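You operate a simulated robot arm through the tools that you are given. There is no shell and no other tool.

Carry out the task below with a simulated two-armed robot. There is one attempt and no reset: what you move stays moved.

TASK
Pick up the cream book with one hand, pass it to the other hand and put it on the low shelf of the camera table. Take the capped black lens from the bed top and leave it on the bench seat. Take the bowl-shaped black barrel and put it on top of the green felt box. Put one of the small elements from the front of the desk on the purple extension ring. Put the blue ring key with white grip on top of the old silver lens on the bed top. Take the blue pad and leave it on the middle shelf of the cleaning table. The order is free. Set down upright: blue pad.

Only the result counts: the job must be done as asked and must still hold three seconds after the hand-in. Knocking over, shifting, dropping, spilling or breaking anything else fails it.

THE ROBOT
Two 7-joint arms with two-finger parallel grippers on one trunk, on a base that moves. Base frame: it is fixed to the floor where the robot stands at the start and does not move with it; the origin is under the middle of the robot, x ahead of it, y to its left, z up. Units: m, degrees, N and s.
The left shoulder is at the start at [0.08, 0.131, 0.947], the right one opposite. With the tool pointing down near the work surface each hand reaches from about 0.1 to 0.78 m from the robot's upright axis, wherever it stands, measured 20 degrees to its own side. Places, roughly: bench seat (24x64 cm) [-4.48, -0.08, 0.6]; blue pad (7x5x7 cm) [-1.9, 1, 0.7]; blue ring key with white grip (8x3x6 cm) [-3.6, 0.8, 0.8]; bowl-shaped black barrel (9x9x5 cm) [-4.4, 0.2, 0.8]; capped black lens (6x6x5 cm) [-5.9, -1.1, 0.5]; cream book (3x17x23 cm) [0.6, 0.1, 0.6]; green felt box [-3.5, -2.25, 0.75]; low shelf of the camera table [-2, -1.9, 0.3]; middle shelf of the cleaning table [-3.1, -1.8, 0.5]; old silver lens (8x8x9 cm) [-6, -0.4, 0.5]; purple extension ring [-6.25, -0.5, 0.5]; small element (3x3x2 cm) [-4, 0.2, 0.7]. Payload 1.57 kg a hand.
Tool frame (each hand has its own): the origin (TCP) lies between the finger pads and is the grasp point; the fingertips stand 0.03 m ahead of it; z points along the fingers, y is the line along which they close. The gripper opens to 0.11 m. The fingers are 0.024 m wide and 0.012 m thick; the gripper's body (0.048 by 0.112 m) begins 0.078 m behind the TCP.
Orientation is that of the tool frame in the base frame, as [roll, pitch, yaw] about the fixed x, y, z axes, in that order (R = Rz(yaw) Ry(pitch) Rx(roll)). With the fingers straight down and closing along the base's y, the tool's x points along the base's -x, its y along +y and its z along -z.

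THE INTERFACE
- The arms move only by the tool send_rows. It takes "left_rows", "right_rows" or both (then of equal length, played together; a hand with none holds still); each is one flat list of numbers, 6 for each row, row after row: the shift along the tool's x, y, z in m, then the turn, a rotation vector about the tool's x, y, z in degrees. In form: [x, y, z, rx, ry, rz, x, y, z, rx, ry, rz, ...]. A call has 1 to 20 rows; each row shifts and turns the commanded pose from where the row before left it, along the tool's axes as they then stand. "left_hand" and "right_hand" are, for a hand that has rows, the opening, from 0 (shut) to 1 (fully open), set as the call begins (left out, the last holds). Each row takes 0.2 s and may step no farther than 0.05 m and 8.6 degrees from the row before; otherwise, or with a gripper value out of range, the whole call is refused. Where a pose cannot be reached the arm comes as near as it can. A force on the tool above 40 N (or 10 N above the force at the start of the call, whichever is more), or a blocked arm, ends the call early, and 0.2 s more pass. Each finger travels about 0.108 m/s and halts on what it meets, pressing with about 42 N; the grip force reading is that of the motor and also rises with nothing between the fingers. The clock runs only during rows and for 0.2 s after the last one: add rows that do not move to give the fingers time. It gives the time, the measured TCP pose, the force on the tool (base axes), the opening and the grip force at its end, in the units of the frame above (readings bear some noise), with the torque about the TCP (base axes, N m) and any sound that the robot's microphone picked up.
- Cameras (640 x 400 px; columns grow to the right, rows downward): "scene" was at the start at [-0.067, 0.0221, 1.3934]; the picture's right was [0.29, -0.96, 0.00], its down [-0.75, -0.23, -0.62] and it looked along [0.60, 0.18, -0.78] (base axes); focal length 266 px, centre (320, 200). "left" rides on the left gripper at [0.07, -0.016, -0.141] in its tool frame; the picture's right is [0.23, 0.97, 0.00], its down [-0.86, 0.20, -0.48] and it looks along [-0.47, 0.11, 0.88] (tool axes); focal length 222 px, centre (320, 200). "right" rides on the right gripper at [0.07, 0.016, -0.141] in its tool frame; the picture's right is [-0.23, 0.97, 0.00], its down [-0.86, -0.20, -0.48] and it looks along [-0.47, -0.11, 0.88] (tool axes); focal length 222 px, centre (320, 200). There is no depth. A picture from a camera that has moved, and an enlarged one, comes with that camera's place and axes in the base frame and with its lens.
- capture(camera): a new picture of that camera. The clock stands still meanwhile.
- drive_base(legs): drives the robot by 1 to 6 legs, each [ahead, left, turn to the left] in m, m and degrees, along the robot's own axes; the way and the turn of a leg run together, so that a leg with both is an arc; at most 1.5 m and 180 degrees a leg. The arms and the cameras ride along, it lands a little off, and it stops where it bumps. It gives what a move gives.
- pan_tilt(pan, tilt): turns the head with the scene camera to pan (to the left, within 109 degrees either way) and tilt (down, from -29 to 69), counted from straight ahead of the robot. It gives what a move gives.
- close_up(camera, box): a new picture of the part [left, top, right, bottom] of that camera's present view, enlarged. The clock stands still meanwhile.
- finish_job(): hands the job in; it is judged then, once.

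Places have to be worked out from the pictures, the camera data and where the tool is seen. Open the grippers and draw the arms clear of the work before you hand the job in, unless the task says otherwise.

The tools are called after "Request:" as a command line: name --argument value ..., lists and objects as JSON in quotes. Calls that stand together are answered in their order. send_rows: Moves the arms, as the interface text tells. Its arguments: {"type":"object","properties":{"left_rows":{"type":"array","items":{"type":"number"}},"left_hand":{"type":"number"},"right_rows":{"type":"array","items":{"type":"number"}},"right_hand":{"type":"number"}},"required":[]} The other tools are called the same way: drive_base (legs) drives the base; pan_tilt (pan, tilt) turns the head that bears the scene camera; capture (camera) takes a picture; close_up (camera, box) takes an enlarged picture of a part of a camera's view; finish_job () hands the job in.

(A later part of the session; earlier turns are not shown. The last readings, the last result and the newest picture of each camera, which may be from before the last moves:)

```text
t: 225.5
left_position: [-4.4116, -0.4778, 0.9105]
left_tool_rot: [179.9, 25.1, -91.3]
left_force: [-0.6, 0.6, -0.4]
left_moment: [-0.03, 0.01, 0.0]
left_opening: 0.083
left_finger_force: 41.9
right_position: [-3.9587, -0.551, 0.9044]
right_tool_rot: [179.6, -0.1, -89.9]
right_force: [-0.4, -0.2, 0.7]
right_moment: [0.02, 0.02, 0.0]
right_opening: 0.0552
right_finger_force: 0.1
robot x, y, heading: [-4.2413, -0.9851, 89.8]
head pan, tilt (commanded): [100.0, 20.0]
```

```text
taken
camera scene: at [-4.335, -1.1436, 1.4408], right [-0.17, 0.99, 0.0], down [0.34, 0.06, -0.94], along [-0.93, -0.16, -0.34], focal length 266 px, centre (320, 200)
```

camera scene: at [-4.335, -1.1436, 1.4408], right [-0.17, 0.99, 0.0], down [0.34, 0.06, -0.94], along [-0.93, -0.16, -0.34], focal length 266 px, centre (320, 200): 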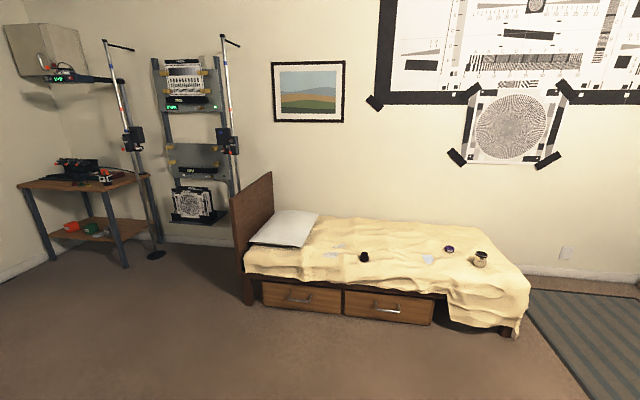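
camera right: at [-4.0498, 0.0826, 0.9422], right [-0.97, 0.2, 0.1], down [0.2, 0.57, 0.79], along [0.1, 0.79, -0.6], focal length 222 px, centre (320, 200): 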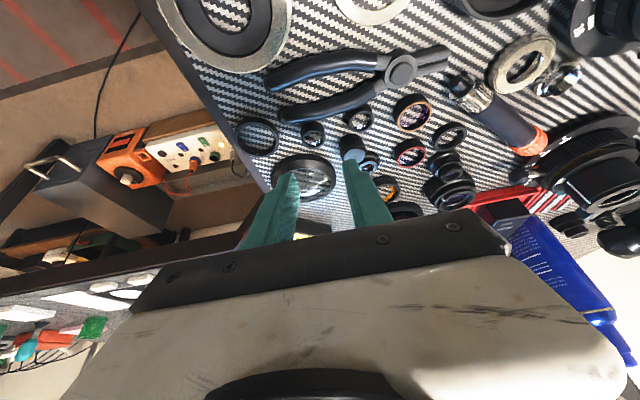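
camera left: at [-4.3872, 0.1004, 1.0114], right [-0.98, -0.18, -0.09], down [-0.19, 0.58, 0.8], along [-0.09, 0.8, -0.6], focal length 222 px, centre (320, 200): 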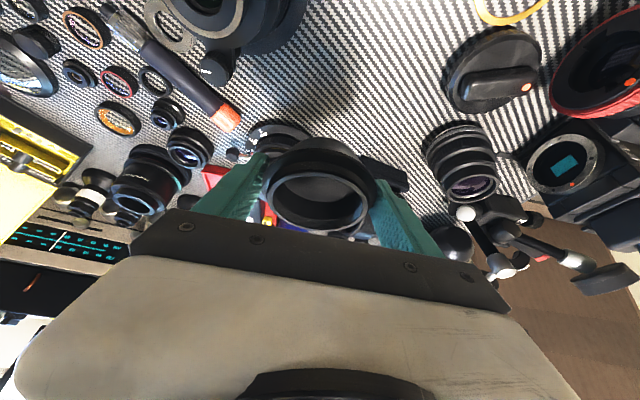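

The bed shows the capped lens, the purple ring and the silver lens on top. Now I drive with the bowl to the right end of the cleaning table, facing +x, keeping clear of its edge.

Request:
drive_base --legs '[[0, 0, -90], [-0.12, 0, 0], [0, -1.25, 0]]'

Request:
pan_tilt --pan 0 --tilt 30

Request:
capture --camera "scene"

```text
t: 236.5
left_position: [-3.8709, -2.0835, 0.9115]
left_tool_rot: [180.0, 24.9, 178.0]
left_force: [-0.2, -0.6, -1.3]
left_moment: [-0.01, 0.0, 0.0]
left_opening: 0.0829
left_finger_force: 42.1
right_position: [-3.9501, -2.5323, 0.9055]
right_tool_rot: [179.6, -0.1, 179.4]
right_force: [-1.4, 0.1, 0.0]
right_moment: [0.01, 0.0, -0.02]
right_opening: 0.0548
right_finger_force: 0.1
robot x, y, heading: [-4.3838, -2.2422, -1.3]
head pan, tilt (commanded): [100.0, 20.0]
```

```text
t: 238.3
left_position: [-3.8713, -2.0838, 0.9118]
left_tool_rot: [179.9, 25.0, 178.0]
left_force: [-0.2, -0.6, -1.1]
left_moment: [-0.02, 0.02, 0.0]
left_opening: 0.0831
left_finger_force: 41.9
right_position: [-3.951, -2.5329, 0.9067]
right_tool_rot: [179.7, -0.1, 179.4]
right_force: [0.5, -0.7, 0.2]
right_moment: [0.0, 0.0, -0.02]
right_opening: 0.0553
right_finger_force: 0.2
robot x, y, heading: [-4.3818, -2.2396, -1.0]
head pan, tilt (commanded): [0.0, 30.0]
```

```text
taken
camera scene: at [-4.4326, -2.2429, 1.4247], right [-0.02, -1.0, 0.0], down [-0.5, 0.01, -0.87], along [0.87, -0.02, -0.5], focal length 266 px, centre (320, 200)
```

scene: 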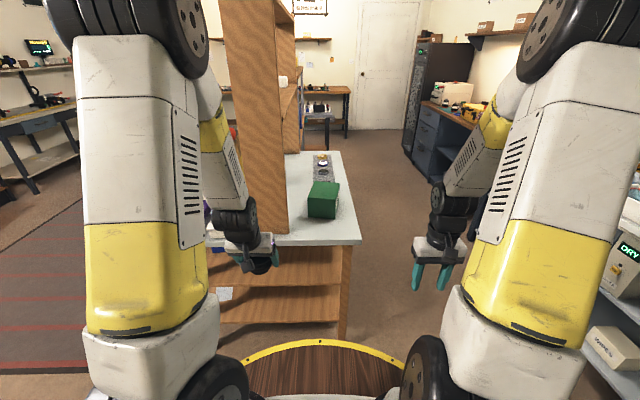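

From the table's end I see the green felt box in the open on its near right corner area. I zoom to measure it.

Request:
close_up --camera "scene" --box '[250, 140, 380, 260]'

Request:
capture --camera "left"

```text
3.33 times, centred on (315, 200) of scene
camera zoom: at [-4.4326, -2.2429, 1.4247], right [-0.02, -1.0, 0.0], down [-0.5, 0.01, -0.87], along [0.87, -0.02, -0.5], focal length 888 px, centre (337, 200)
```

zoom: 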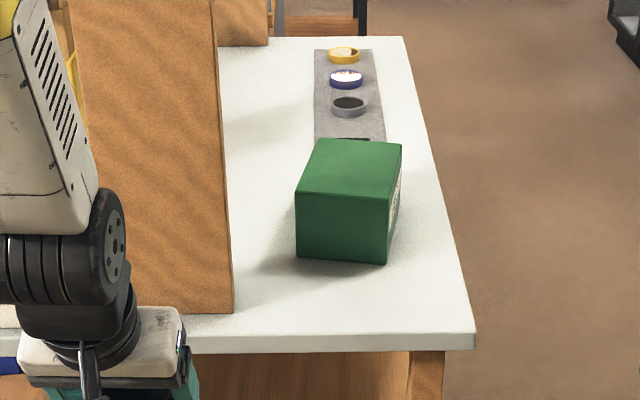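

```text
taken
camera left: at [-3.9934, -2.0937, 1.0104], right [-0.17, 0.98, -0.09], down [0.58, 0.18, 0.8], along [0.8, 0.08, -0.6], focal length 222 px, centre (320, 200)
```

left: 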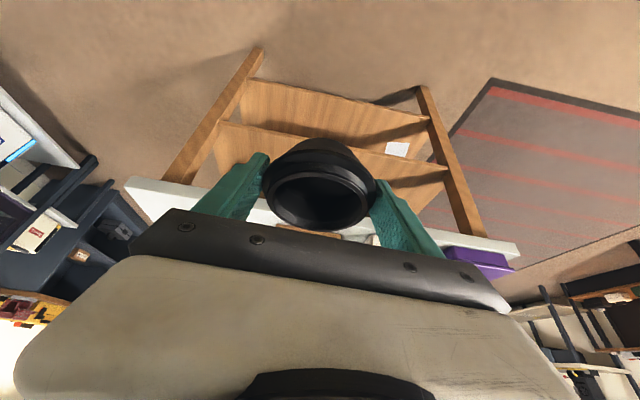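

Green box: top centre about (-3.395, -2.285), top z≈0.876, yaw about -10°. I raise the bowl to z≈0.99, shift right and approach the table end.

Request:
send_rows --left_rows '[-0.0169, 0, -0.0363, 0, 0, 0, -0.0169, 0, -0.0363, 0, 0, 0, 0, 0, 0, 0, 0, 0]'

Request:
drive_base --legs '[[0, -0.2, 1.0], [0.3, 0, 0]]'

Request:
capture --camera "scene"

Request:
capture --camera "left"

```text
t: 239.1
left_position: [-3.8707, -2.0811, 0.9903]
left_tool_rot: [179.8, 25.1, 178.0]
left_force: [0.3, 0.6, -1.3]
left_moment: [-0.01, 0.0, -0.03]
left_opening: 0.0833
left_finger_force: 42.2
right_position: [-3.9508, -2.5321, 0.9047]
right_tool_rot: [179.7, -0.1, 179.4]
right_force: [-0.2, 0.2, -0.5]
right_moment: [0.0, 0.03, 0.0]
right_opening: 0.0551
right_finger_force: 0.0
robot x, y, heading: [-4.383, -2.2456, -1.2]
head pan, tilt (commanded): [0.0, 30.0]
```

```text
t: 242.3
left_position: [-3.5787, -2.2747, 0.9901]
left_tool_rot: [180.0, 25.0, 178.9]
left_force: [-0.7, 0.5, -1.0]
left_moment: [0.01, 0.01, -0.05]
left_opening: 0.0831
left_finger_force: 42.2
right_position: [-3.6501, -2.7256, 0.9052]
right_tool_rot: [179.7, -0.2, -179.7]
right_force: [-0.7, 0.0, -1.3]
right_moment: [-0.02, 0.0, -0.02]
right_opening: 0.055
right_finger_force: 0.1
robot x, y, heading: [-4.0878, -2.446, -0.2]
head pan, tilt (commanded): [0.0, 30.0]
```

```text
taken
camera scene: at [-4.1366, -2.4441, 1.4247], right [-0.01, -1.0, 0.0], down [-0.5, 0.0, -0.87], along [0.87, 0.0, -0.5], focal length 266 px, centre (320, 200)
```

scene: 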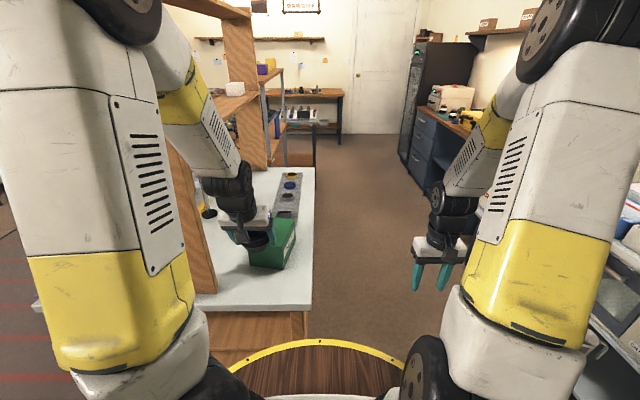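

```text
taken
camera left: at [-3.7002, -2.2878, 1.0901], right [-0.19, 0.98, -0.09], down [0.58, 0.19, 0.8], along [0.8, 0.09, -0.6], focal length 222 px, centre (320, 200)
```

left: 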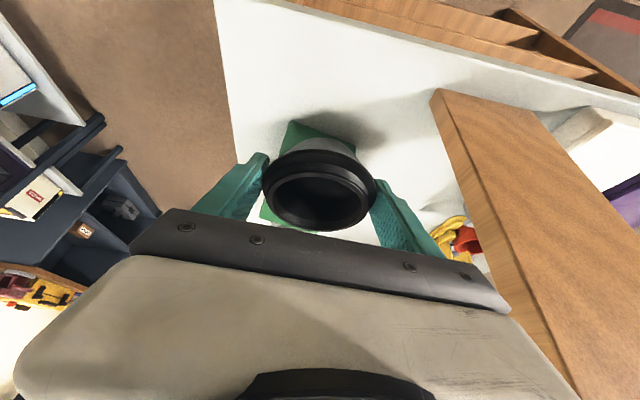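

The bowl is on line with the box (y -2.275), panel well to the side. I extend the arm 18 cm ahead to bring it over the box top.

Request:
send_rows --left_rows '[-0.0328, -0.0013, 0.0153, 0, 0, 0, -0.0328, -0.0013, 0.0153, 0, 0, 0, -0.0328, -0.0013, 0.0153, 0, 0, 0, -0.0328, -0.0013, 0.0153, 0, 0, 0, -0.0328, -0.0013, 0.0153, 0, 0, 0, 0, 0, 0, 0, 0, 0]'

Request:
capture --camera "left"

Request:
close_up --camera "scene" --box '[190, 130, 350, 290]'

```text
t: 243.7
left_position: [-3.3964, -2.2846, 0.9915]
left_tool_rot: [179.9, 25.0, 178.9]
left_force: [0.8, -0.1, -1.6]
left_moment: [-0.02, 0.0, 0.01]
left_opening: 0.0831
left_finger_force: 41.9
right_position: [-3.6498, -2.7265, 0.9061]
right_tool_rot: [179.6, -0.1, -179.7]
right_force: [-0.8, 0.6, -0.7]
right_moment: [0.02, 0.0, 0.0]
right_opening: 0.0549
right_finger_force: 0.2
robot x, y, heading: [-4.0892, -2.4449, -0.3]
head pan, tilt (commanded): [0.0, 30.0]
```

```text
taken
camera left: at [-3.5187, -2.2974, 1.0908], right [-0.19, 0.98, -0.09], down [0.58, 0.19, 0.8], along [0.8, 0.09, -0.6], focal length 222 px, centre (320, 200)
```

left: 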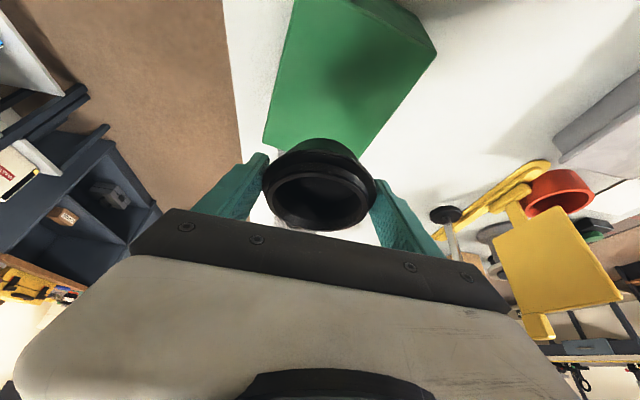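

```text
2.50 times, centred on (270, 210) of scene
camera zoom: at [-4.1365, -2.4442, 1.4247], right [-0.01, -1.0, 0.0], down [-0.5, 0.0, -0.87], along [0.87, 0.0, -0.5], focal length 666 px, centre (445, 175)
```

zoom: 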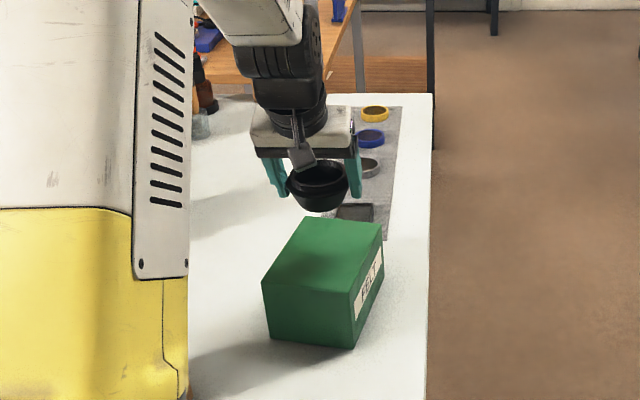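

The camera confirms the box top centre at (-3.395, -2.285) directly below. I lower the bowl 5.5 cm, then in small steps to contact.

Request:
send_rows --left_rows '[0.0116, 0, 0.0249, 0, 0, 0, 0.0116, 0, 0.0249, 0, 0, 0, 0, 0, 0, 0, 0, 0]'

Request:
close_up --camera "scene" --box '[220, 160, 330, 280]'

```text
t: 244.5
left_position: [-3.3964, -2.2835, 0.9356]
left_tool_rot: [179.8, 25.0, 178.9]
left_force: [0.2, 0.5, -1.4]
left_moment: [-0.01, 0.0, 0.01]
left_opening: 0.0833
left_finger_force: 41.8
right_position: [-3.6491, -2.7261, 0.9061]
right_tool_rot: [179.6, -0.1, -179.7]
right_force: [-0.1, 1.0, -0.4]
right_moment: [0.0, -0.05, -0.01]
right_opening: 0.0553
right_finger_force: 0.2
robot x, y, heading: [-4.0838, -2.4452, -0.4]
head pan, tilt (commanded): [0.0, 30.0]
```

```text
3.33 times, centred on (275, 220) of scene
camera zoom: at [-4.1365, -2.4441, 1.4247], right [-0.01, -1.0, 0.0], down [-0.5, 0.0, -0.87], along [0.87, 0.0, -0.5], focal length 888 px, centre (470, 133)
```

zoom: 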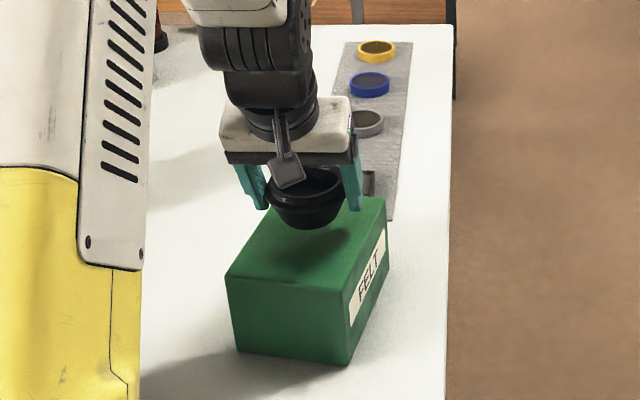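

A small gap remains. I lower in 4 mm steps.

Request:
send_rows --left_rows '[0.0017, 0, 0.0036, 0, 0, 0, 0.0017, 0, 0.0036, 0, 0, 0, 0.0017, 0, 0.0036, 0, 0, 0, 0, 0, 0, 0, 0, 0]'

Request:
send_rows --left_rows '[0.0017, 0, 0.0036, 0, 0, 0, 0, 0, 0, 0, 0, 0]'

Request:
close_up --camera "scene" --box '[220, 160, 330, 280]'

```text
t: 245.5
left_position: [-3.3971, -2.2841, 0.9233]
left_tool_rot: [179.9, 25.0, 178.9]
left_force: [0.0, -0.4, -0.5]
left_moment: [-0.01, 0.0, 0.03]
left_opening: 0.0831
left_finger_force: 41.3
right_position: [-3.6497, -2.7258, 0.9053]
right_tool_rot: [179.6, -0.1, -179.7]
right_force: [0.3, 0.2, -0.6]
right_moment: [-0.01, -0.01, 0.01]
right_opening: 0.0549
right_finger_force: 0.0
robot x, y, heading: [-4.0872, -2.4414, -0.1]
head pan, tilt (commanded): [0.0, 30.0]
```

```text
t: 246.1
left_position: [-3.3974, -2.2842, 0.9195]
left_tool_rot: [179.9, 25.0, 178.9]
left_force: [0.2, -0.3, -1.7]
left_moment: [-0.01, 0.03, -0.03]
left_opening: 0.0831
left_finger_force: 42.3
right_position: [-3.6497, -2.7266, 0.9064]
right_tool_rot: [179.5, -0.1, -179.7]
right_force: [-0.1, -0.6, 0.2]
right_moment: [-0.05, 0.0, -0.04]
right_opening: 0.0548
right_finger_force: 0.0
robot x, y, heading: [-4.0848, -2.4453, -0.5]
head pan, tilt (commanded): [0.0, 30.0]
```

```text
3.33 times, centred on (275, 220) of scene
camera zoom: at [-4.1364, -2.4442, 1.4247], right [-0.01, -1.0, 0.0], down [-0.5, 0.0, -0.87], along [0.87, 0.0, -0.5], focal length 888 px, centre (470, 133)
```

zoom: 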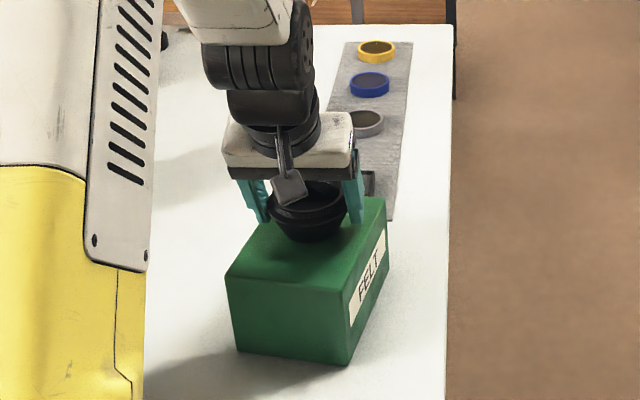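

Nearly down, no contact force yet. I continue in 2 mm steps.

Request:
send_rows --left_rows '[0.00085, 0, 0.0018, 0, 0, 0, 0.00085, 0, 0.0018, 0, 0, 0, 0, 0, 0, 0, 0, 0]'

Request:
send_rows --left_rows '[0.00085, 0, 0.0018, 0, 0, 0, 0.00085, 0, 0.0018, 0, 0, 0, 0, 0, 0, 0, 0, 0]'

Request:
close_up --camera "scene" --box '[235, 190, 315, 260]'

```text
t: 246.9
left_position: [-3.3964, -2.2842, 0.9172]
left_tool_rot: [179.8, 25.2, 178.8]
left_force: [-0.5, -0.4, 2.7]
left_moment: [-0.1, -0.04, -0.01]
left_opening: 0.0828
left_finger_force: 41.9
right_position: [-3.649, -2.7269, 0.9047]
right_tool_rot: [179.6, -0.1, -179.8]
right_force: [0.2, -0.3, 0.7]
right_moment: [0.01, -0.01, 0.01]
right_opening: 0.0552
right_finger_force: 0.1
robot x, y, heading: [-4.0879, -2.4445, -0.1]
head pan, tilt (commanded): [0.0, 30.0]
```

```text
t: 247.7
left_position: [-3.3952, -2.2844, 0.9145]
left_tool_rot: [179.9, 25.4, 178.9]
left_force: [-4.8, 0.5, 31.8]
left_moment: [0.0, -0.27, -0.05]
left_opening: 0.0834
left_finger_force: 42.5
right_position: [-3.65, -2.7262, 0.9062]
right_tool_rot: [179.6, 0.0, -179.8]
right_force: [-0.6, 0.3, -0.4]
right_moment: [-0.02, -0.01, -0.02]
right_opening: 0.0553
right_finger_force: 0.0
robot x, y, heading: [-4.0822, -2.4441, -0.3]
head pan, tilt (commanded): [0.0, 30.0]
```

```text
5.71 times, centred on (275, 225) of scene
camera zoom: at [-4.1379, -2.4444, 1.4247], right [-0.01, -1.0, 0.0], down [-0.5, 0.0, -0.87], along [0.87, 0.0, -0.5], focal length 1522 px, centre (577, 57)
```

zoom: 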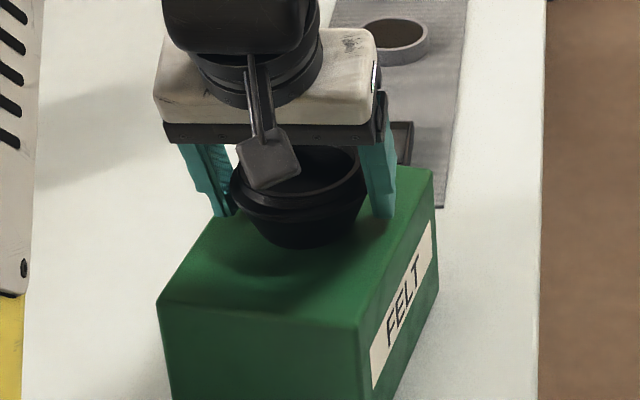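

Contact made (32 N). I ease up 1.5 mm and open the fingers.

Request:
send_rows --left_rows '[-0.0006, 0, -0.0014, 0, 0, 0, 0, 0, 0, 0, 0, 0]'

Request:
send_rows --left_rows '[0, 0, 0, 0, 0, 0, 0, 0, 0, 0, 0, 0, 0, 0, 0, 0, 0, 0]' --left_hand 0.88

Request:
close_up --camera "scene" --box '[235, 190, 315, 260]'

```text
t: 248.3
left_position: [-3.3973, -2.2849, 0.9144]
left_tool_rot: [179.9, 25.3, 179.0]
left_force: [7.3, 1.3, 24.6]
left_moment: [-0.01, -0.86, 0.01]
left_opening: 0.0829
left_finger_force: 42.1
right_position: [-3.6507, -2.7265, 0.9059]
right_tool_rot: [179.6, 0.0, -179.7]
right_force: [0.1, 0.4, -0.3]
right_moment: [-0.01, -0.01, 0.0]
right_opening: 0.0551
right_finger_force: 0.0
robot x, y, heading: [-4.0864, -2.4444, -0.3]
head pan, tilt (commanded): [0.0, 30.0]
```

```text
t: 249.1
left_position: [-3.3982, -2.2841, 0.9126]
left_tool_rot: [180.0, 24.8, 178.8]
left_force: [-1.5, 2.1, 3.3]
left_moment: [-0.06, 0.09, -0.08]
left_opening: 0.0952
left_finger_force: 0.0
right_position: [-3.6496, -2.7258, 0.9053]
right_tool_rot: [179.5, -0.1, -179.7]
right_force: [-0.7, 0.7, 0.5]
right_moment: [-0.04, -0.01, 0.02]
right_opening: 0.0547
right_finger_force: 0.2
robot x, y, heading: [-4.0902, -2.4428, -0.3]
head pan, tilt (commanded): [0.0, 30.0]
```

```text
5.71 times, centred on (275, 225) of scene
camera zoom: at [-4.1367, -2.4441, 1.4247], right [-0.01, -1.0, 0.0], down [-0.5, 0.0, -0.87], along [0.87, 0.0, -0.5], focal length 1522 px, centre (577, 57)
```

zoom: 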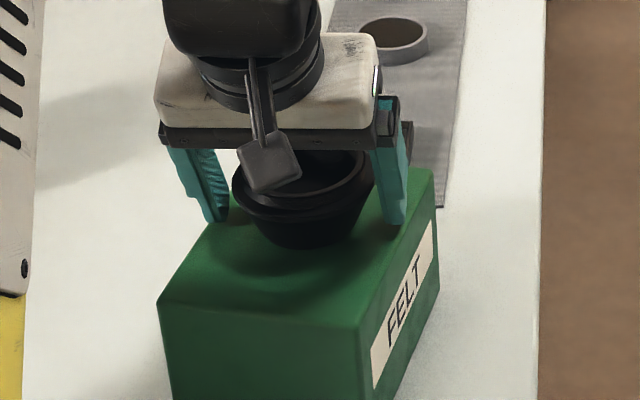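

The bowl rests on the green box. I lift the hand straight up and check that nothing follows.

Request:
send_rows --left_rows '[-0.0042, 0, -0.0091, 0, 0, 0, -0.0085, 0, -0.0181, 0, 0, 0, -0.0127, 0, -0.0272, 0, 0, 0, -0.0127, 0, -0.0272, 0, 0, 0, -0.0127, 0, -0.0272, 0, 0, 0]'

Request:
close_up --camera "scene" --box '[220, 160, 330, 280]'

Request:
capture --camera "left"

```text
t: 250.3
left_position: [-3.397, -2.2846, 1.0346]
left_tool_rot: [179.7, 25.0, 179.0]
left_force: [-0.7, 0.0, 0.8]
left_moment: [-0.01, 0.03, -0.02]
left_opening: 0.0967
left_finger_force: 0.1
right_position: [-3.6494, -2.727, 0.9064]
right_tool_rot: [179.6, -0.1, -179.7]
right_force: [0.4, 0.1, 0.0]
right_moment: [0.0, 0.01, 0.0]
right_opening: 0.0551
right_finger_force: 0.1
robot x, y, heading: [-4.0909, -2.4429, -0.7]
head pan, tilt (commanded): [0.0, 30.0]
```

```text
3.33 times, centred on (275, 220) of scene
camera zoom: at [-4.1363, -2.4441, 1.4247], right [-0.01, -1.0, 0.0], down [-0.5, 0.0, -0.87], along [0.87, 0.0, -0.5], focal length 888 px, centre (470, 133)
```

zoom: 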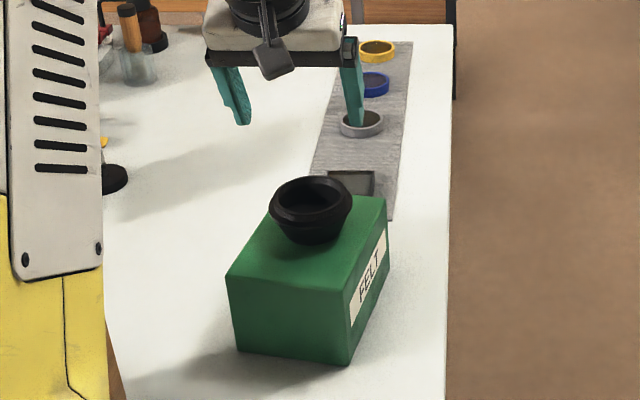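

```text
taken
camera left: at [-3.519, -2.2977, 1.1341], right [-0.19, 0.98, -0.09], down [0.58, 0.19, 0.8], along [0.8, 0.09, -0.6], focal length 222 px, centre (320, 200)
```

left: 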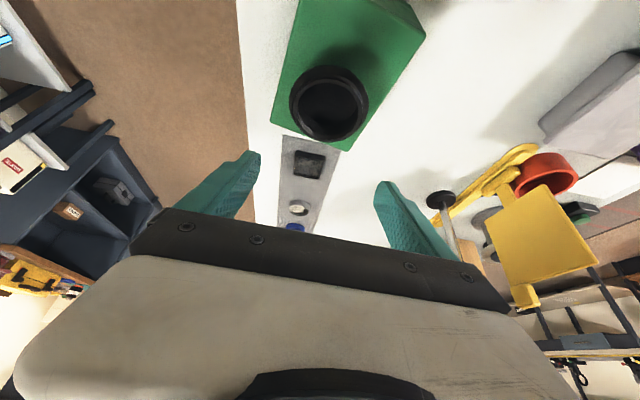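

The bowl stands squarely on the box. I retract the left hand, straighten it, and drive toward the long desk for the key.

Request:
send_rows --left_rows '[0.0362, 0, -0.0169, 0, 0, 0, 0.0362, 0, -0.0169, 0, 0, 0, 0.0362, 0, -0.0169, 0, 0, 0, 0.0362, 0, -0.0169, 0, 0, 0, 0.0362, 0, -0.0169, 0, 0, 0, 0, 0, 0.03, 0, 8.3, 0, 0, 0, 0.04, 0, 8.3, 0, 0, 0, 0.03, 0, 8.4, 0]'

Request:
drive_base --legs '[[-0.3, 0, 0], [0, 1.5, 0], [0, 0, 90], [0, -0.85, 0], [0.6, 0, 0]]'

Request:
pan_tilt --pan 0 --tilt 30

Request:
capture --camera "scene"

```text
t: 252.1
left_position: [-3.5688, -2.2826, 0.9372]
left_tool_rot: [179.9, 0.0, 179.0]
left_force: [-0.2, 0.3, 0.3]
left_moment: [0.01, -0.04, 0.03]
left_opening: 0.0967
left_finger_force: 0.1
right_position: [-3.6489, -2.7261, 0.9057]
right_tool_rot: [179.6, 0.1, -179.8]
right_force: [-0.6, -0.3, 0.9]
right_moment: [0.0, 0.0, -0.02]
right_opening: 0.055
right_finger_force: 0.1
robot x, y, heading: [-4.0882, -2.4482, -0.4]
head pan, tilt (commanded): [0.0, 30.0]
```

```text
t: 272.0
left_position: [-3.6779, 0.1514, 0.9379]
left_tool_rot: [180.0, -0.1, -91.3]
left_force: [-0.2, -0.6, -0.1]
left_moment: [-0.02, 0.01, 0.01]
left_opening: 0.0969
left_finger_force: 0.0
right_position: [-3.2316, 0.0688, 0.9059]
right_tool_rot: [179.6, -0.1, -90.0]
right_force: [0.5, -0.8, 0.3]
right_moment: [-0.02, 0.02, -0.03]
right_opening: 0.0551
right_finger_force: 0.0
robot x, y, heading: [-3.516, -0.3658, 89.6]
head pan, tilt (commanded): [0.0, 30.0]
```

```text
t: 272.6
left_position: [-3.6783, 0.1527, 0.938]
left_tool_rot: [180.0, 0.1, -91.2]
left_force: [0.2, -1.2, -0.1]
left_moment: [0.0, -0.01, 0.02]
left_opening: 0.0968
left_finger_force: 0.1
right_position: [-3.232, 0.069, 0.9057]
right_tool_rot: [179.6, 0.0, -89.9]
right_force: [-0.6, 0.3, -0.4]
right_moment: [-0.01, 0.0, -0.01]
right_opening: 0.0551
right_finger_force: 0.1
robot x, y, heading: [-3.5181, -0.3701, 89.4]
head pan, tilt (commanded): [0.0, 30.0]
```

```text
taken
camera scene: at [-3.516, -0.4178, 1.4247], right [1.0, -0.01, 0.0], down [0.0, -0.5, -0.87], along [0.01, 0.87, -0.5], focal length 266 px, centre (320, 200)
```

scene: 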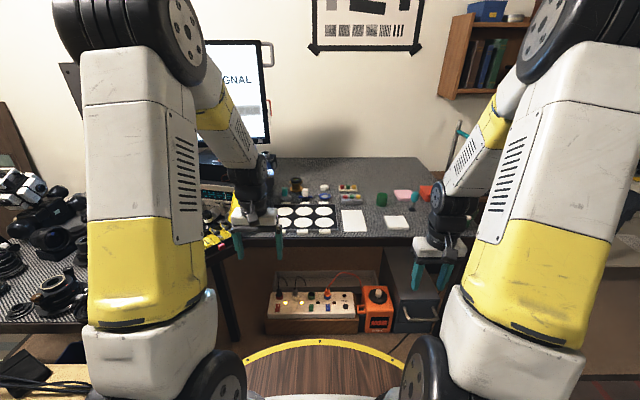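

I zoom in on the desk top ahead to find the blue ring key with the white grip.

Request:
close_up --camera "scene" --box '[240, 150, 440, 250]'

Request:
close_up --camera "scene" --box '[265, 165, 345, 215]'

```text
3.20 times, centred on (340, 200) of scene
camera zoom: at [-3.516, -0.4178, 1.4247], right [1.0, -0.01, 0.0], down [0.0, -0.5, -0.87], along [0.01, 0.87, -0.5], focal length 852 px, centre (256, 200)
```

zoom: 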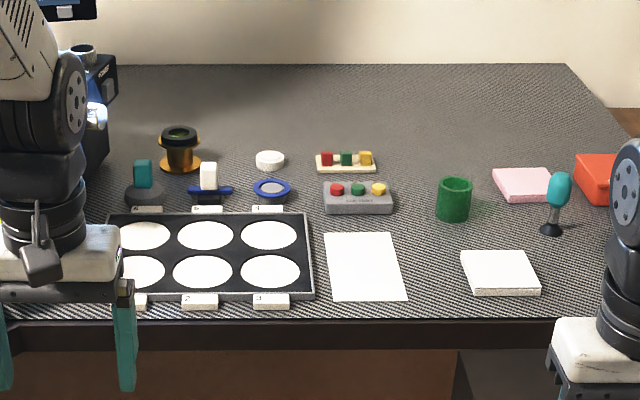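

```text
8.00 times, centred on (305, 190) of scene
camera zoom: at [-3.516, -0.4178, 1.4247], right [1.0, -0.01, 0.0], down [0.0, -0.5, -0.87], along [0.01, 0.87, -0.5], focal length 2131 px, centre (440, 280)
```

zoom: 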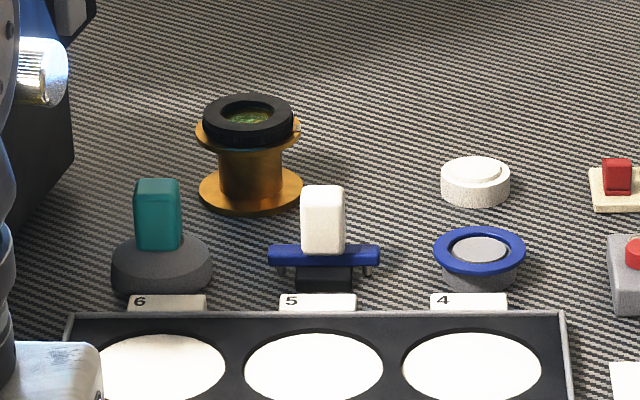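

The key (white grip on a blue bar, resting on a small dark stand) is at about (-3.577, 0.775). I tuck the left hand back and drive nearer.

Request:
send_rows --left_rows '[0.034, 0.026, -0.006, 0, 0, 0, 0.034, 0.026, -0.006, 0, 0, 0, 0.034, 0.026, -0.006, 0, 0, 0, 0.034, 0.026, -0.006, 0, 0, 0, 0.034, 0.026, -0.006, 0, 0, 0]'

Request:
drive_base --legs '[[0.45, 0.03, 0]]'

Request:
pan_tilt --pan 0 --tilt 45

Request:
capture --camera "scene"

```text
t: 273.8
left_position: [-3.8118, -0.0145, 0.9673]
left_tool_rot: [179.9, 0.1, -91.3]
left_force: [-0.2, 0.2, -0.3]
left_moment: [-0.06, 0.03, -0.01]
left_opening: 0.0966
left_finger_force: 0.1
right_position: [-3.233, 0.0692, 0.9057]
right_tool_rot: [179.6, -0.1, -89.8]
right_force: [-0.1, 0.1, 0.5]
right_moment: [-0.03, -0.01, 0.0]
right_opening: 0.055
right_finger_force: 0.1
robot x, y, heading: [-3.5162, -0.3641, 89.7]
head pan, tilt (commanded): [0.0, 30.0]
```

```text
t: 276.6
left_position: [-3.8374, 0.4416, 0.9686]
left_tool_rot: [179.9, 0.0, -91.3]
left_force: [-0.1, 0.3, 0.2]
left_moment: [0.02, 0.0, -0.05]
left_opening: 0.0969
left_finger_force: 0.1
right_position: [-3.2583, 0.5249, 0.9065]
right_tool_rot: [179.6, -0.1, -89.9]
right_force: [0.2, 0.2, -0.3]
right_moment: [0.03, 0.01, 0.04]
right_opening: 0.0551
right_finger_force: 0.1
robot x, y, heading: [-3.5432, 0.0879, 89.7]
head pan, tilt (commanded): [0.0, 30.0]
```

```text
t: 277.4
left_position: [-3.8373, 0.442, 0.9689]
left_tool_rot: [179.9, 0.1, -91.2]
left_force: [1.6, 0.4, 0.5]
left_moment: [0.0, -0.03, 0.02]
left_opening: 0.0968
left_finger_force: 0.1
right_position: [-3.259, 0.5257, 0.9052]
right_tool_rot: [179.6, -0.1, -90.0]
right_force: [0.7, 0.7, -0.2]
right_moment: [0.0, 0.01, -0.02]
right_opening: 0.0549
right_finger_force: 0.1
robot x, y, heading: [-3.5419, 0.0908, 89.6]
head pan, tilt (commanded): [0.0, 45.0]
```

```text
taken
camera scene: at [-3.5422, 0.0297, 1.4022], right [1.0, -0.01, 0.0], down [-0.01, -0.71, -0.71], along [0.01, 0.71, -0.71], focal length 266 px, centre (320, 200)
```

scene: 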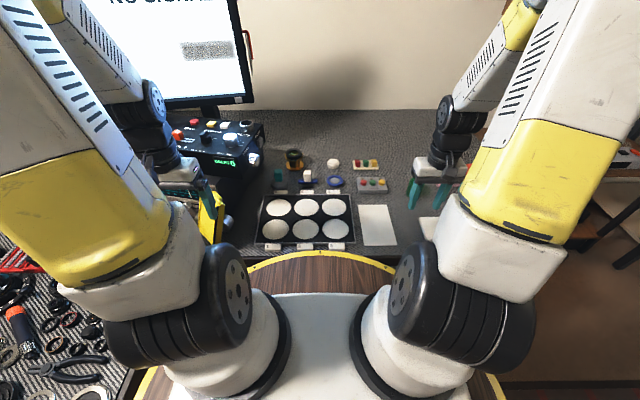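

The key is in open view. I zoom in to measure it for a top grasp with the right hand.

Request:
close_up --camera "scene" --box '[265, 140, 361, 200]'

Request:
close_up --camera "scene" --box '[287, 160, 327, 195]'

```text
6.67 times, centred on (313, 170) of scene
camera zoom: at [-3.5422, 0.0297, 1.4022], right [1.0, -0.01, 0.0], down [-0.01, -0.71, -0.71], along [0.01, 0.71, -0.71], focal length 1776 px, centre (367, 400)
```

zoom: 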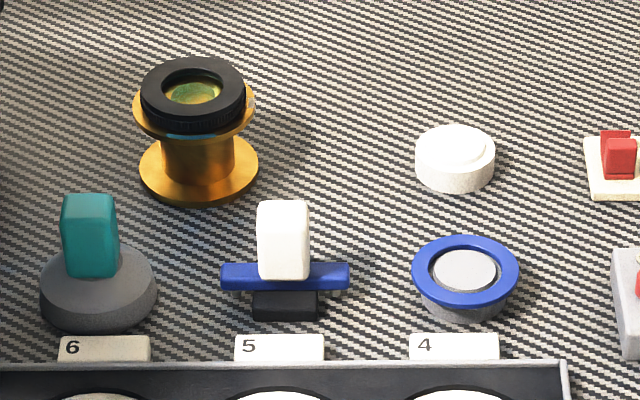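

```text
11.43 times, centred on (307, 178) of scene
camera zoom: at [-3.5422, 0.0297, 1.4022], right [1.0, -0.01, 0.0], down [-0.01, -0.71, -0.71], along [0.01, 0.71, -0.71], focal length 3044 px, centre (469, 457)
```

zoom: 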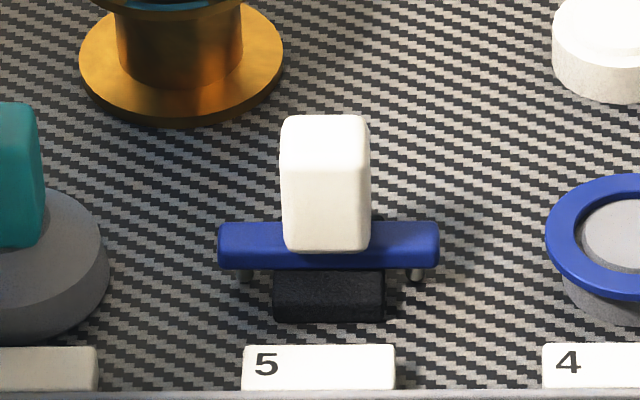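

Key: white grip 27 mm wide centred at (-3.576, 0.7625), z 0.777–0.81, blue bar below. I bring the right hand above it.

Request:
send_rows --right_rows '[-0.0239, 0.0352, -0.002, 0, 0, 0, -0.0239, 0.0352, -0.002, 0, 0, 0, -0.0239, 0.0352, -0.002, 0, 0, 0, -0.0239, 0.0352, -0.002, 0, 0, 0, -0.0239, 0.0352, -0.002, 0, 0, 0, -0.0239, 0.0352, -0.002, 0, 0, 0, -0.0239, 0.0352, -0.002, 0, 0, 0, -0.0239, 0.0352, -0.002, 0, 0, 0, -0.0239, 0.0352, -0.002, 0, 0, 0, 0, 0, 0, 0, 0, 0]'

Request:
capture --camera "right"

Request:
close_up --camera "scene" --box '[260, 100, 376, 200]'

```text
t: 279.6
left_position: [-3.8384, 0.4412, 0.9689]
left_tool_rot: [179.9, -0.1, -91.3]
left_force: [0.1, -0.5, -0.5]
left_moment: [-0.02, -0.02, 0.0]
left_opening: 0.097
left_finger_force: 0.0
right_position: [-3.5748, 0.7406, 0.9235]
right_tool_rot: [179.7, -0.1, -90.0]
right_force: [-0.8, 0.5, -0.1]
right_moment: [0.02, -0.03, -0.02]
right_opening: 0.055
right_finger_force: 0.0
robot x, y, heading: [-3.542, 0.0894, 89.7]
head pan, tilt (commanded): [0.0, 45.0]
```

```text
taken
camera right: at [-3.5897, 0.6717, 1.0656], right [-0.97, 0.23, 0.01], down [0.2, 0.86, 0.48], along [0.1, 0.46, -0.88], focal length 222 px, centre (320, 200)
```

right: 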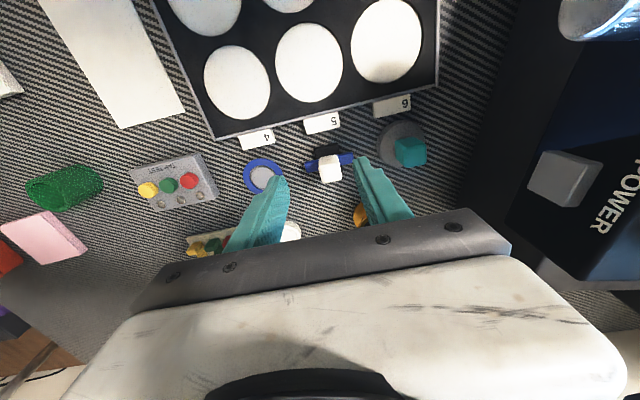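

```text
4.00 times, centred on (318, 150) of scene
camera zoom: at [-3.5423, 0.0296, 1.4021], right [1.0, -0.01, 0.0], down [-0.01, -0.71, -0.71], along [0.01, 0.71, -0.71], focal length 1066 px, centre (328, 400)
```

zoom: 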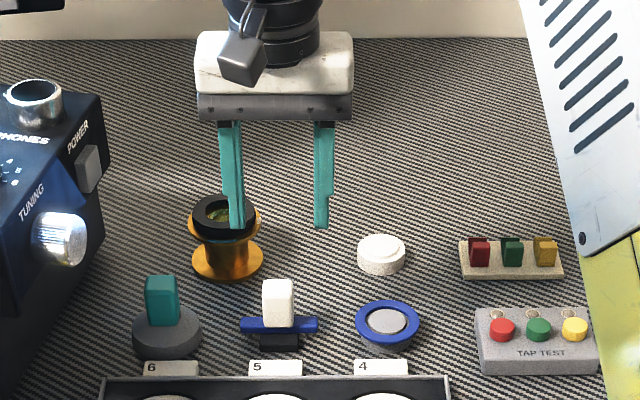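

I zoom the right camera to fix the grip's centre relative to the hand.

Request:
close_up --camera "right" --box '[270, 130, 390, 205]'

```text
5.33 times, centred on (330, 168) of right
camera zoom: at [-3.5897, 0.6717, 1.0656], right [-0.97, 0.23, 0.01], down [0.2, 0.86, 0.48], along [0.1, 0.46, -0.88], focal length 1185 px, centre (267, 373)
```

zoom: 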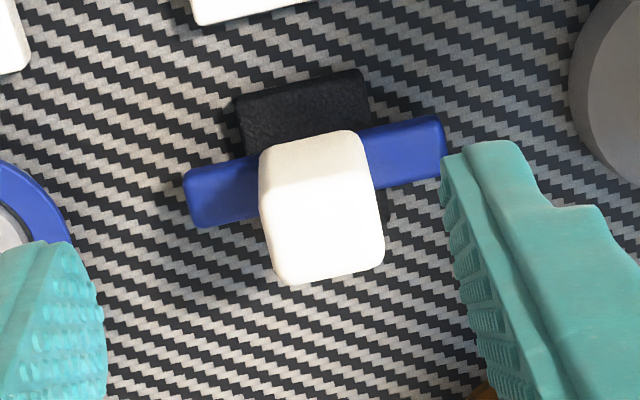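

The wrist view puts the grip nearer y≈0.777 with a lower top (≈0.795). I move over it and lower to z≈0.845 for a closer check.

Request:
send_rows --right_rows '[-0.018, 0.002, 0.02, 0, 0, 0, -0.018, 0.002, 0.02, 0, 0, 0, 0, 0, 0.02, 0, 0, 0, 0, 0, 0.018, 0, 0, 0, 0, 0, 0, 0, 0, 0]'

Request:
close_up --camera "right" --box '[240, 100, 420, 215]'

Request:
close_up --camera "scene" --box '[260, 130, 356, 200]'

```text
t: 280.8
left_position: [-3.8368, 0.4431, 0.9689]
left_tool_rot: [179.9, -0.1, -91.4]
left_force: [0.3, -0.5, 0.0]
left_moment: [0.02, 0.05, 0.0]
left_opening: 0.0969
left_finger_force: 0.1
right_position: [-3.5801, 0.7743, 0.848]
right_tool_rot: [179.7, -0.1, -90.0]
right_force: [0.7, 0.0, 1.2]
right_moment: [-0.02, 0.0, -0.02]
right_opening: 0.0549
right_finger_force: 0.1
robot x, y, heading: [-3.5421, 0.0846, 89.4]
head pan, tilt (commanded): [0.0, 45.0]
```

```text
3.48 times, centred on (330, 158) of right
camera zoom: at [-3.5944, 0.7074, 0.9894], right [-0.97, 0.23, 0.01], down [0.2, 0.86, 0.48], along [0.1, 0.47, -0.88], focal length 773 px, centre (285, 348)
```

zoom: 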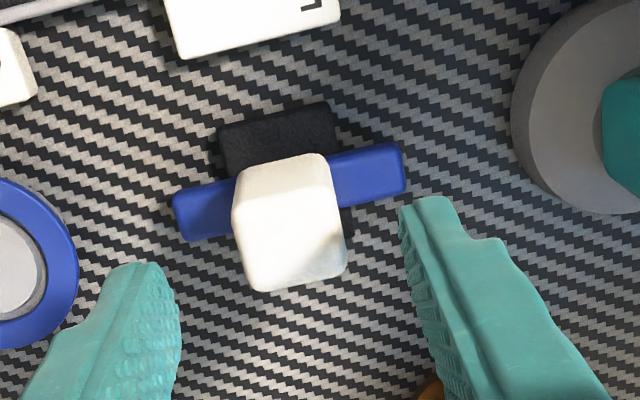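

```text
5.71 times, centred on (308, 165) of scene
camera zoom: at [-3.5423, 0.0297, 1.4021], right [1.0, -0.01, 0.0], down [-0.01, -0.71, -0.71], along [0.01, 0.71, -0.71], focal length 1522 px, centre (389, 400)
```

zoom: 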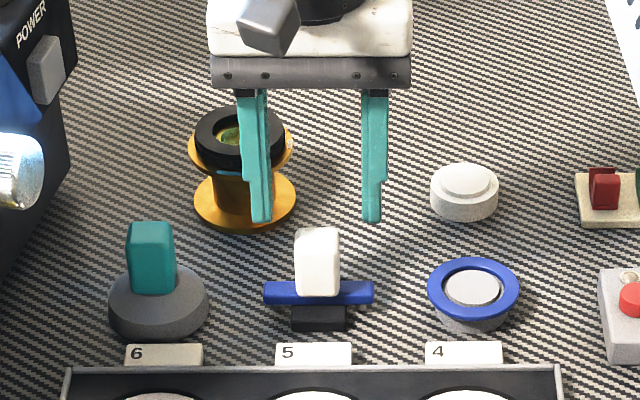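

The hand is centred over the grip. I lower 3.3 cm and compare the tip height with the blue bar.

Request:
send_rows --right_rows '[0, 0, 0.017, 0, 0, 0, 0, 0, 0.016, 0, 0, 0, 0, 0, 0, 0, 0, 0]'

Request:
close_up --camera "scene" --box '[280, 150, 340, 195]'

Request:
close_up --camera "right" --box '[240, 100, 420, 215]'

```text
t: 281.6
left_position: [-3.8363, 0.4424, 0.9692]
left_tool_rot: [179.8, 0.0, -91.3]
left_force: [0.6, 0.4, -0.3]
left_moment: [0.04, -0.03, 0.01]
left_opening: 0.097
left_finger_force: 0.0
right_position: [-3.58, 0.7763, 0.8146]
right_tool_rot: [179.6, -0.2, -90.1]
right_force: [0.5, 1.5, -0.2]
right_moment: [0.0, 0.0, 0.01]
right_opening: 0.0549
right_finger_force: 0.0
robot x, y, heading: [-3.5461, 0.0858, 89.5]
head pan, tilt (commanded): [0.0, 45.0]
```

```text
8.89 times, centred on (310, 172) of scene
camera zoom: at [-3.5423, 0.0297, 1.4021], right [1.0, -0.01, 0.0], down [-0.01, -0.71, -0.71], along [0.01, 0.71, -0.71], focal length 2368 px, centre (409, 444)
```

zoom: 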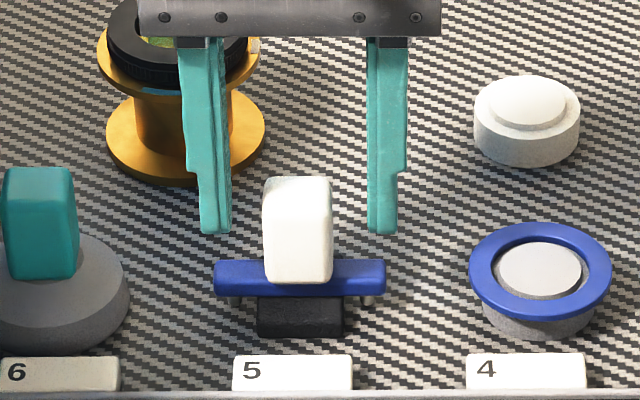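

```text
3.48 times, centred on (330, 158) of right
camera zoom: at [-3.5948, 0.7073, 0.9565], right [-0.97, 0.23, 0.01], down [0.2, 0.86, 0.48], along [0.1, 0.47, -0.88], focal length 773 px, centre (285, 348)
```

zoom: 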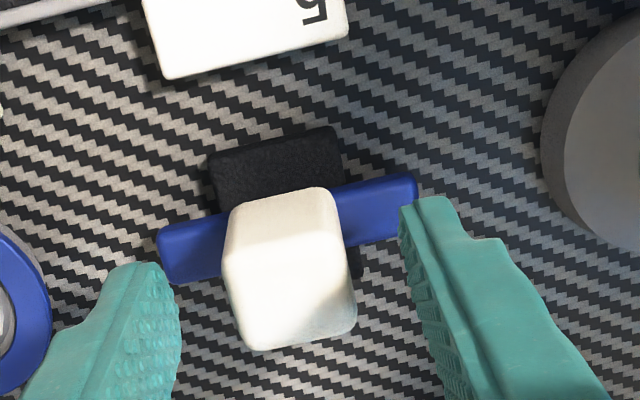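

Alignment is good; the bar's top is about 2.3 cm below the tips. I lower 1.6 cm more, shift 4 mm nearer, and close on the white grip.

Request:
send_rows --right_rows '[0.004, 0, 0.008, 0, 0, 0, 0, 0, 0.008, 0, 0, 0, 0, 0, 0, 0, 0, 0]'

Request:
send_rows --right_rows '[0, 0, 0, 0, 0, 0, 0, 0, 0, 0, 0, 0, 0, 0, 0, 0, 0, 0, 0, 0, 0, 0, 0, 0]' --right_hand 0.0

Request:
close_up --camera "scene" --box '[280, 150, 340, 195]'

```text
t: 282.4
left_position: [-3.8377, 0.4421, 0.9682]
left_tool_rot: [179.8, 0.1, -91.2]
left_force: [0.3, 0.3, -0.3]
left_moment: [-0.03, -0.01, 0.03]
left_opening: 0.0967
left_finger_force: 0.1
right_position: [-3.5794, 0.772, 0.7985]
right_tool_rot: [179.6, -0.1, -90.0]
right_force: [0.8, 0.5, -0.6]
right_moment: [0.02, -0.01, 0.0]
right_opening: 0.0551
right_finger_force: 0.1
robot x, y, heading: [-3.5402, 0.0852, 89.4]
head pan, tilt (commanded): [0.0, 45.0]
```

```text
t: 283.4
left_position: [-3.8369, 0.442, 0.9679]
left_tool_rot: [179.9, 0.0, -91.3]
left_force: [-0.3, 0.2, 0.4]
left_moment: [0.02, -0.01, 0.0]
left_opening: 0.0967
left_finger_force: 0.0
right_position: [-3.5798, 0.771, 0.7983]
right_tool_rot: [179.6, -0.1, -90.0]
right_force: [-0.1, -0.7, 2.0]
right_moment: [0.01, 0.0, -0.03]
right_opening: 0.0271
right_finger_force: 37.7
robot x, y, heading: [-3.5442, 0.0866, 89.3]
head pan, tilt (commanded): [0.0, 45.0]
```

```text
8.89 times, centred on (310, 172) of scene
camera zoom: at [-3.5423, 0.0297, 1.4021], right [1.0, -0.01, 0.0], down [-0.01, -0.71, -0.71], along [0.01, 0.71, -0.71], focal length 2368 px, centre (409, 444)
```

zoom: 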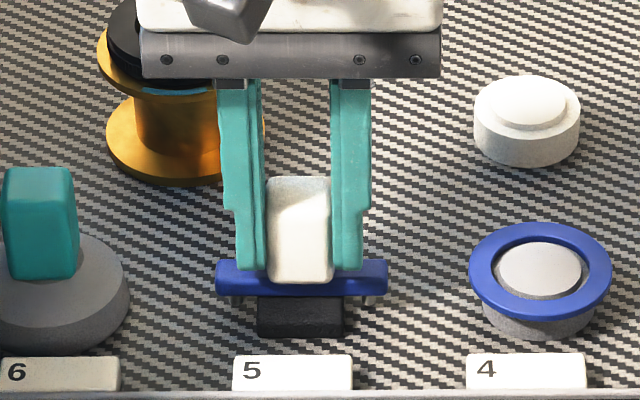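

The white grip is held (27 mm, 38 N). I lift slowly and watch whether the dark stand stays.

Request:
send_rows --right_rows '[0, 0, -0.01, 0, 0, 0, 0, 0, -0.02, 0, 0, 0, 0, 0, -0.03, 0, 0, 0, 0, 0, -0.04, 0, 0, 0, 0, 0, 0, 0, 0, 0]'

Request:
close_up --camera "scene" --box '[260, 120, 356, 200]'

Request:
close_up --camera "right" --box '[240, 100, 420, 215]'

```text
t: 284.6
left_position: [-3.8366, 0.4425, 0.9683]
left_tool_rot: [179.8, 0.0, -91.4]
left_force: [-0.5, 1.0, 0.0]
left_moment: [0.0, 0.0, 0.0]
left_opening: 0.0968
left_finger_force: 0.1
right_position: [-3.5794, 0.7713, 0.8989]
right_tool_rot: [179.6, -0.1, -89.8]
right_force: [-0.5, -0.5, -1.4]
right_moment: [0.0, 0.01, -0.01]
right_opening: 0.0271
right_finger_force: 37.7
robot x, y, heading: [-3.5414, 0.0867, 89.6]
head pan, tilt (commanded): [0.0, 45.0]
```

```text
5.00 times, centred on (308, 160) of scene
camera zoom: at [-3.5423, 0.0297, 1.4021], right [1.0, -0.01, 0.0], down [-0.01, -0.71, -0.71], along [0.01, 0.71, -0.71], focal length 1332 px, centre (380, 400)
```

zoom: 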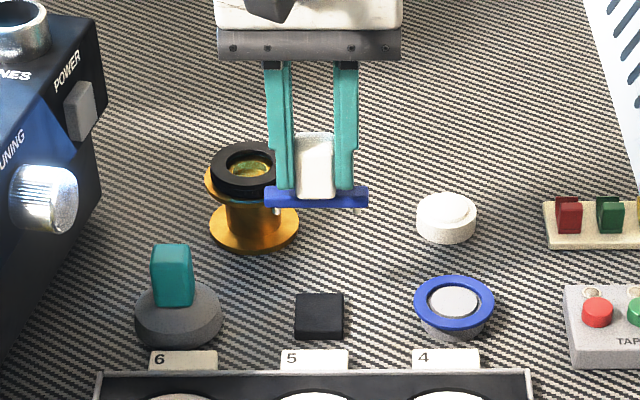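

```text
3.48 times, centred on (330, 158) of right
camera zoom: at [-3.594, 0.7026, 1.0406], right [-0.97, 0.23, 0.01], down [0.2, 0.86, 0.48], along [0.1, 0.46, -0.88], focal length 773 px, centre (285, 348)
```

zoom: 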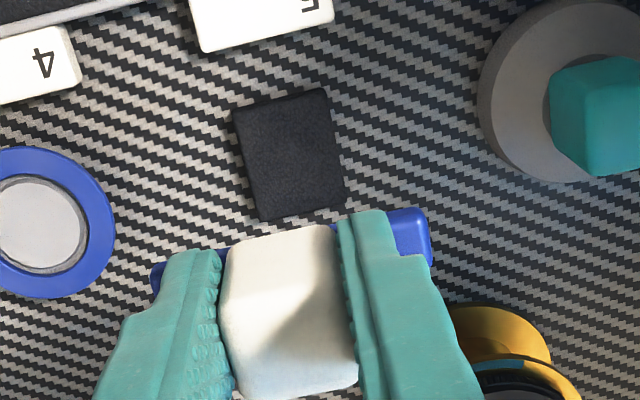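

Only the key came up; its stand stayed in place. I draw the right hand in with the key and drive to a closer stand for the small element.

Request:
send_rows --right_rows '[0.031, -0.035, -0.006, 0, 0, 0, 0.031, -0.035, -0.006, 0, 0, 0, 0.031, -0.035, -0.006, 0, 0, 0, 0.031, -0.035, -0.006, 0, 0, 0, 0.031, -0.035, -0.006, 0, 0, 0, 0.031, -0.035, -0.006, 0, 0, 0, 0.031, -0.035, -0.006, 0, 0, 0, 0.031, -0.035, -0.006, 0, 0, 0]'

Request:
drive_base --legs '[[-0.39, 0, 0], [0, 0.28, 0]]'

Request:
capture --camera "scene"

Request:
capture --camera "left"

```text
t: 286.4
left_position: [-3.8367, 0.441, 0.9688]
left_tool_rot: [179.9, -0.1, -91.3]
left_force: [-1.0, 0.1, 0.1]
left_moment: [0.0, -0.03, 0.01]
left_opening: 0.0969
left_finger_force: 0.0
right_position: [-3.2988, 0.5221, 0.9447]
right_tool_rot: [179.7, -0.1, -89.9]
right_force: [0.7, 0.2, -0.3]
right_moment: [0.02, -0.01, 0.0]
right_opening: 0.0269
right_finger_force: 37.9
robot x, y, heading: [-3.5432, 0.0867, 89.5]
head pan, tilt (commanded): [0.0, 45.0]
```

```text
t: 290.4
left_position: [-4.122, 0.0528, 0.9689]
left_tool_rot: [179.9, 0.0, -91.3]
left_force: [-0.3, -0.3, -0.6]
left_moment: [-0.03, 0.02, 0.0]
left_opening: 0.0968
left_finger_force: 0.1
right_position: [-3.5825, 0.1328, 0.945]
right_tool_rot: [179.6, -0.1, -90.0]
right_force: [0.0, -0.3, -0.5]
right_moment: [-0.01, -0.04, 0.01]
right_opening: 0.0271
right_finger_force: 37.8
robot x, y, heading: [-3.8253, -0.299, 89.4]
head pan, tilt (commanded): [0.0, 45.0]
```

```text
taken
camera scene: at [-3.8269, -0.3595, 1.4021], right [1.0, -0.01, 0.0], down [-0.01, -0.71, -0.71], along [0.01, 0.71, -0.71], focal length 266 px, centre (320, 200)
```

scene: 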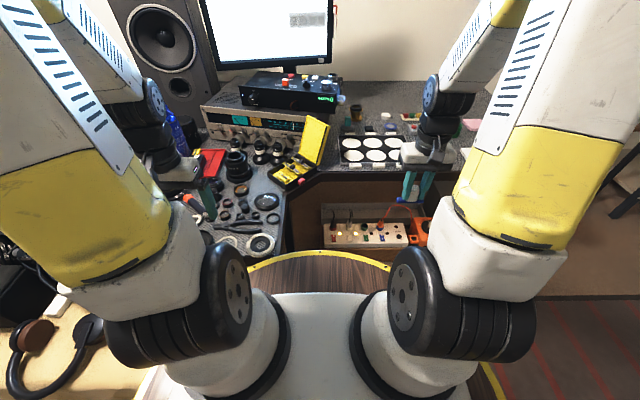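

```text
taken
camera left: at [-4.1056, -0.0162, 1.1107], right [-0.98, -0.2, 0.0], down [-0.18, 0.86, 0.48], along [-0.1, 0.47, -0.88], focal length 222 px, centre (320, 200)
```

left: 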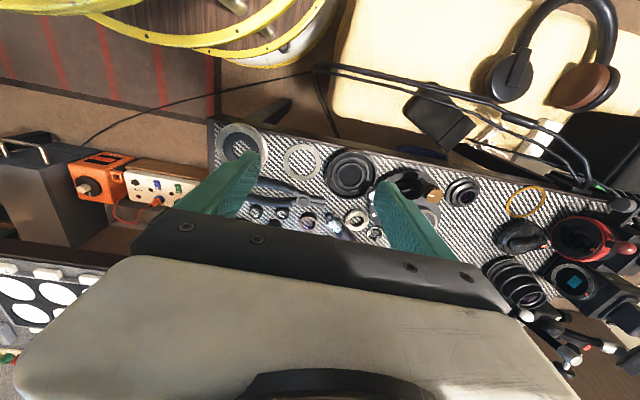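

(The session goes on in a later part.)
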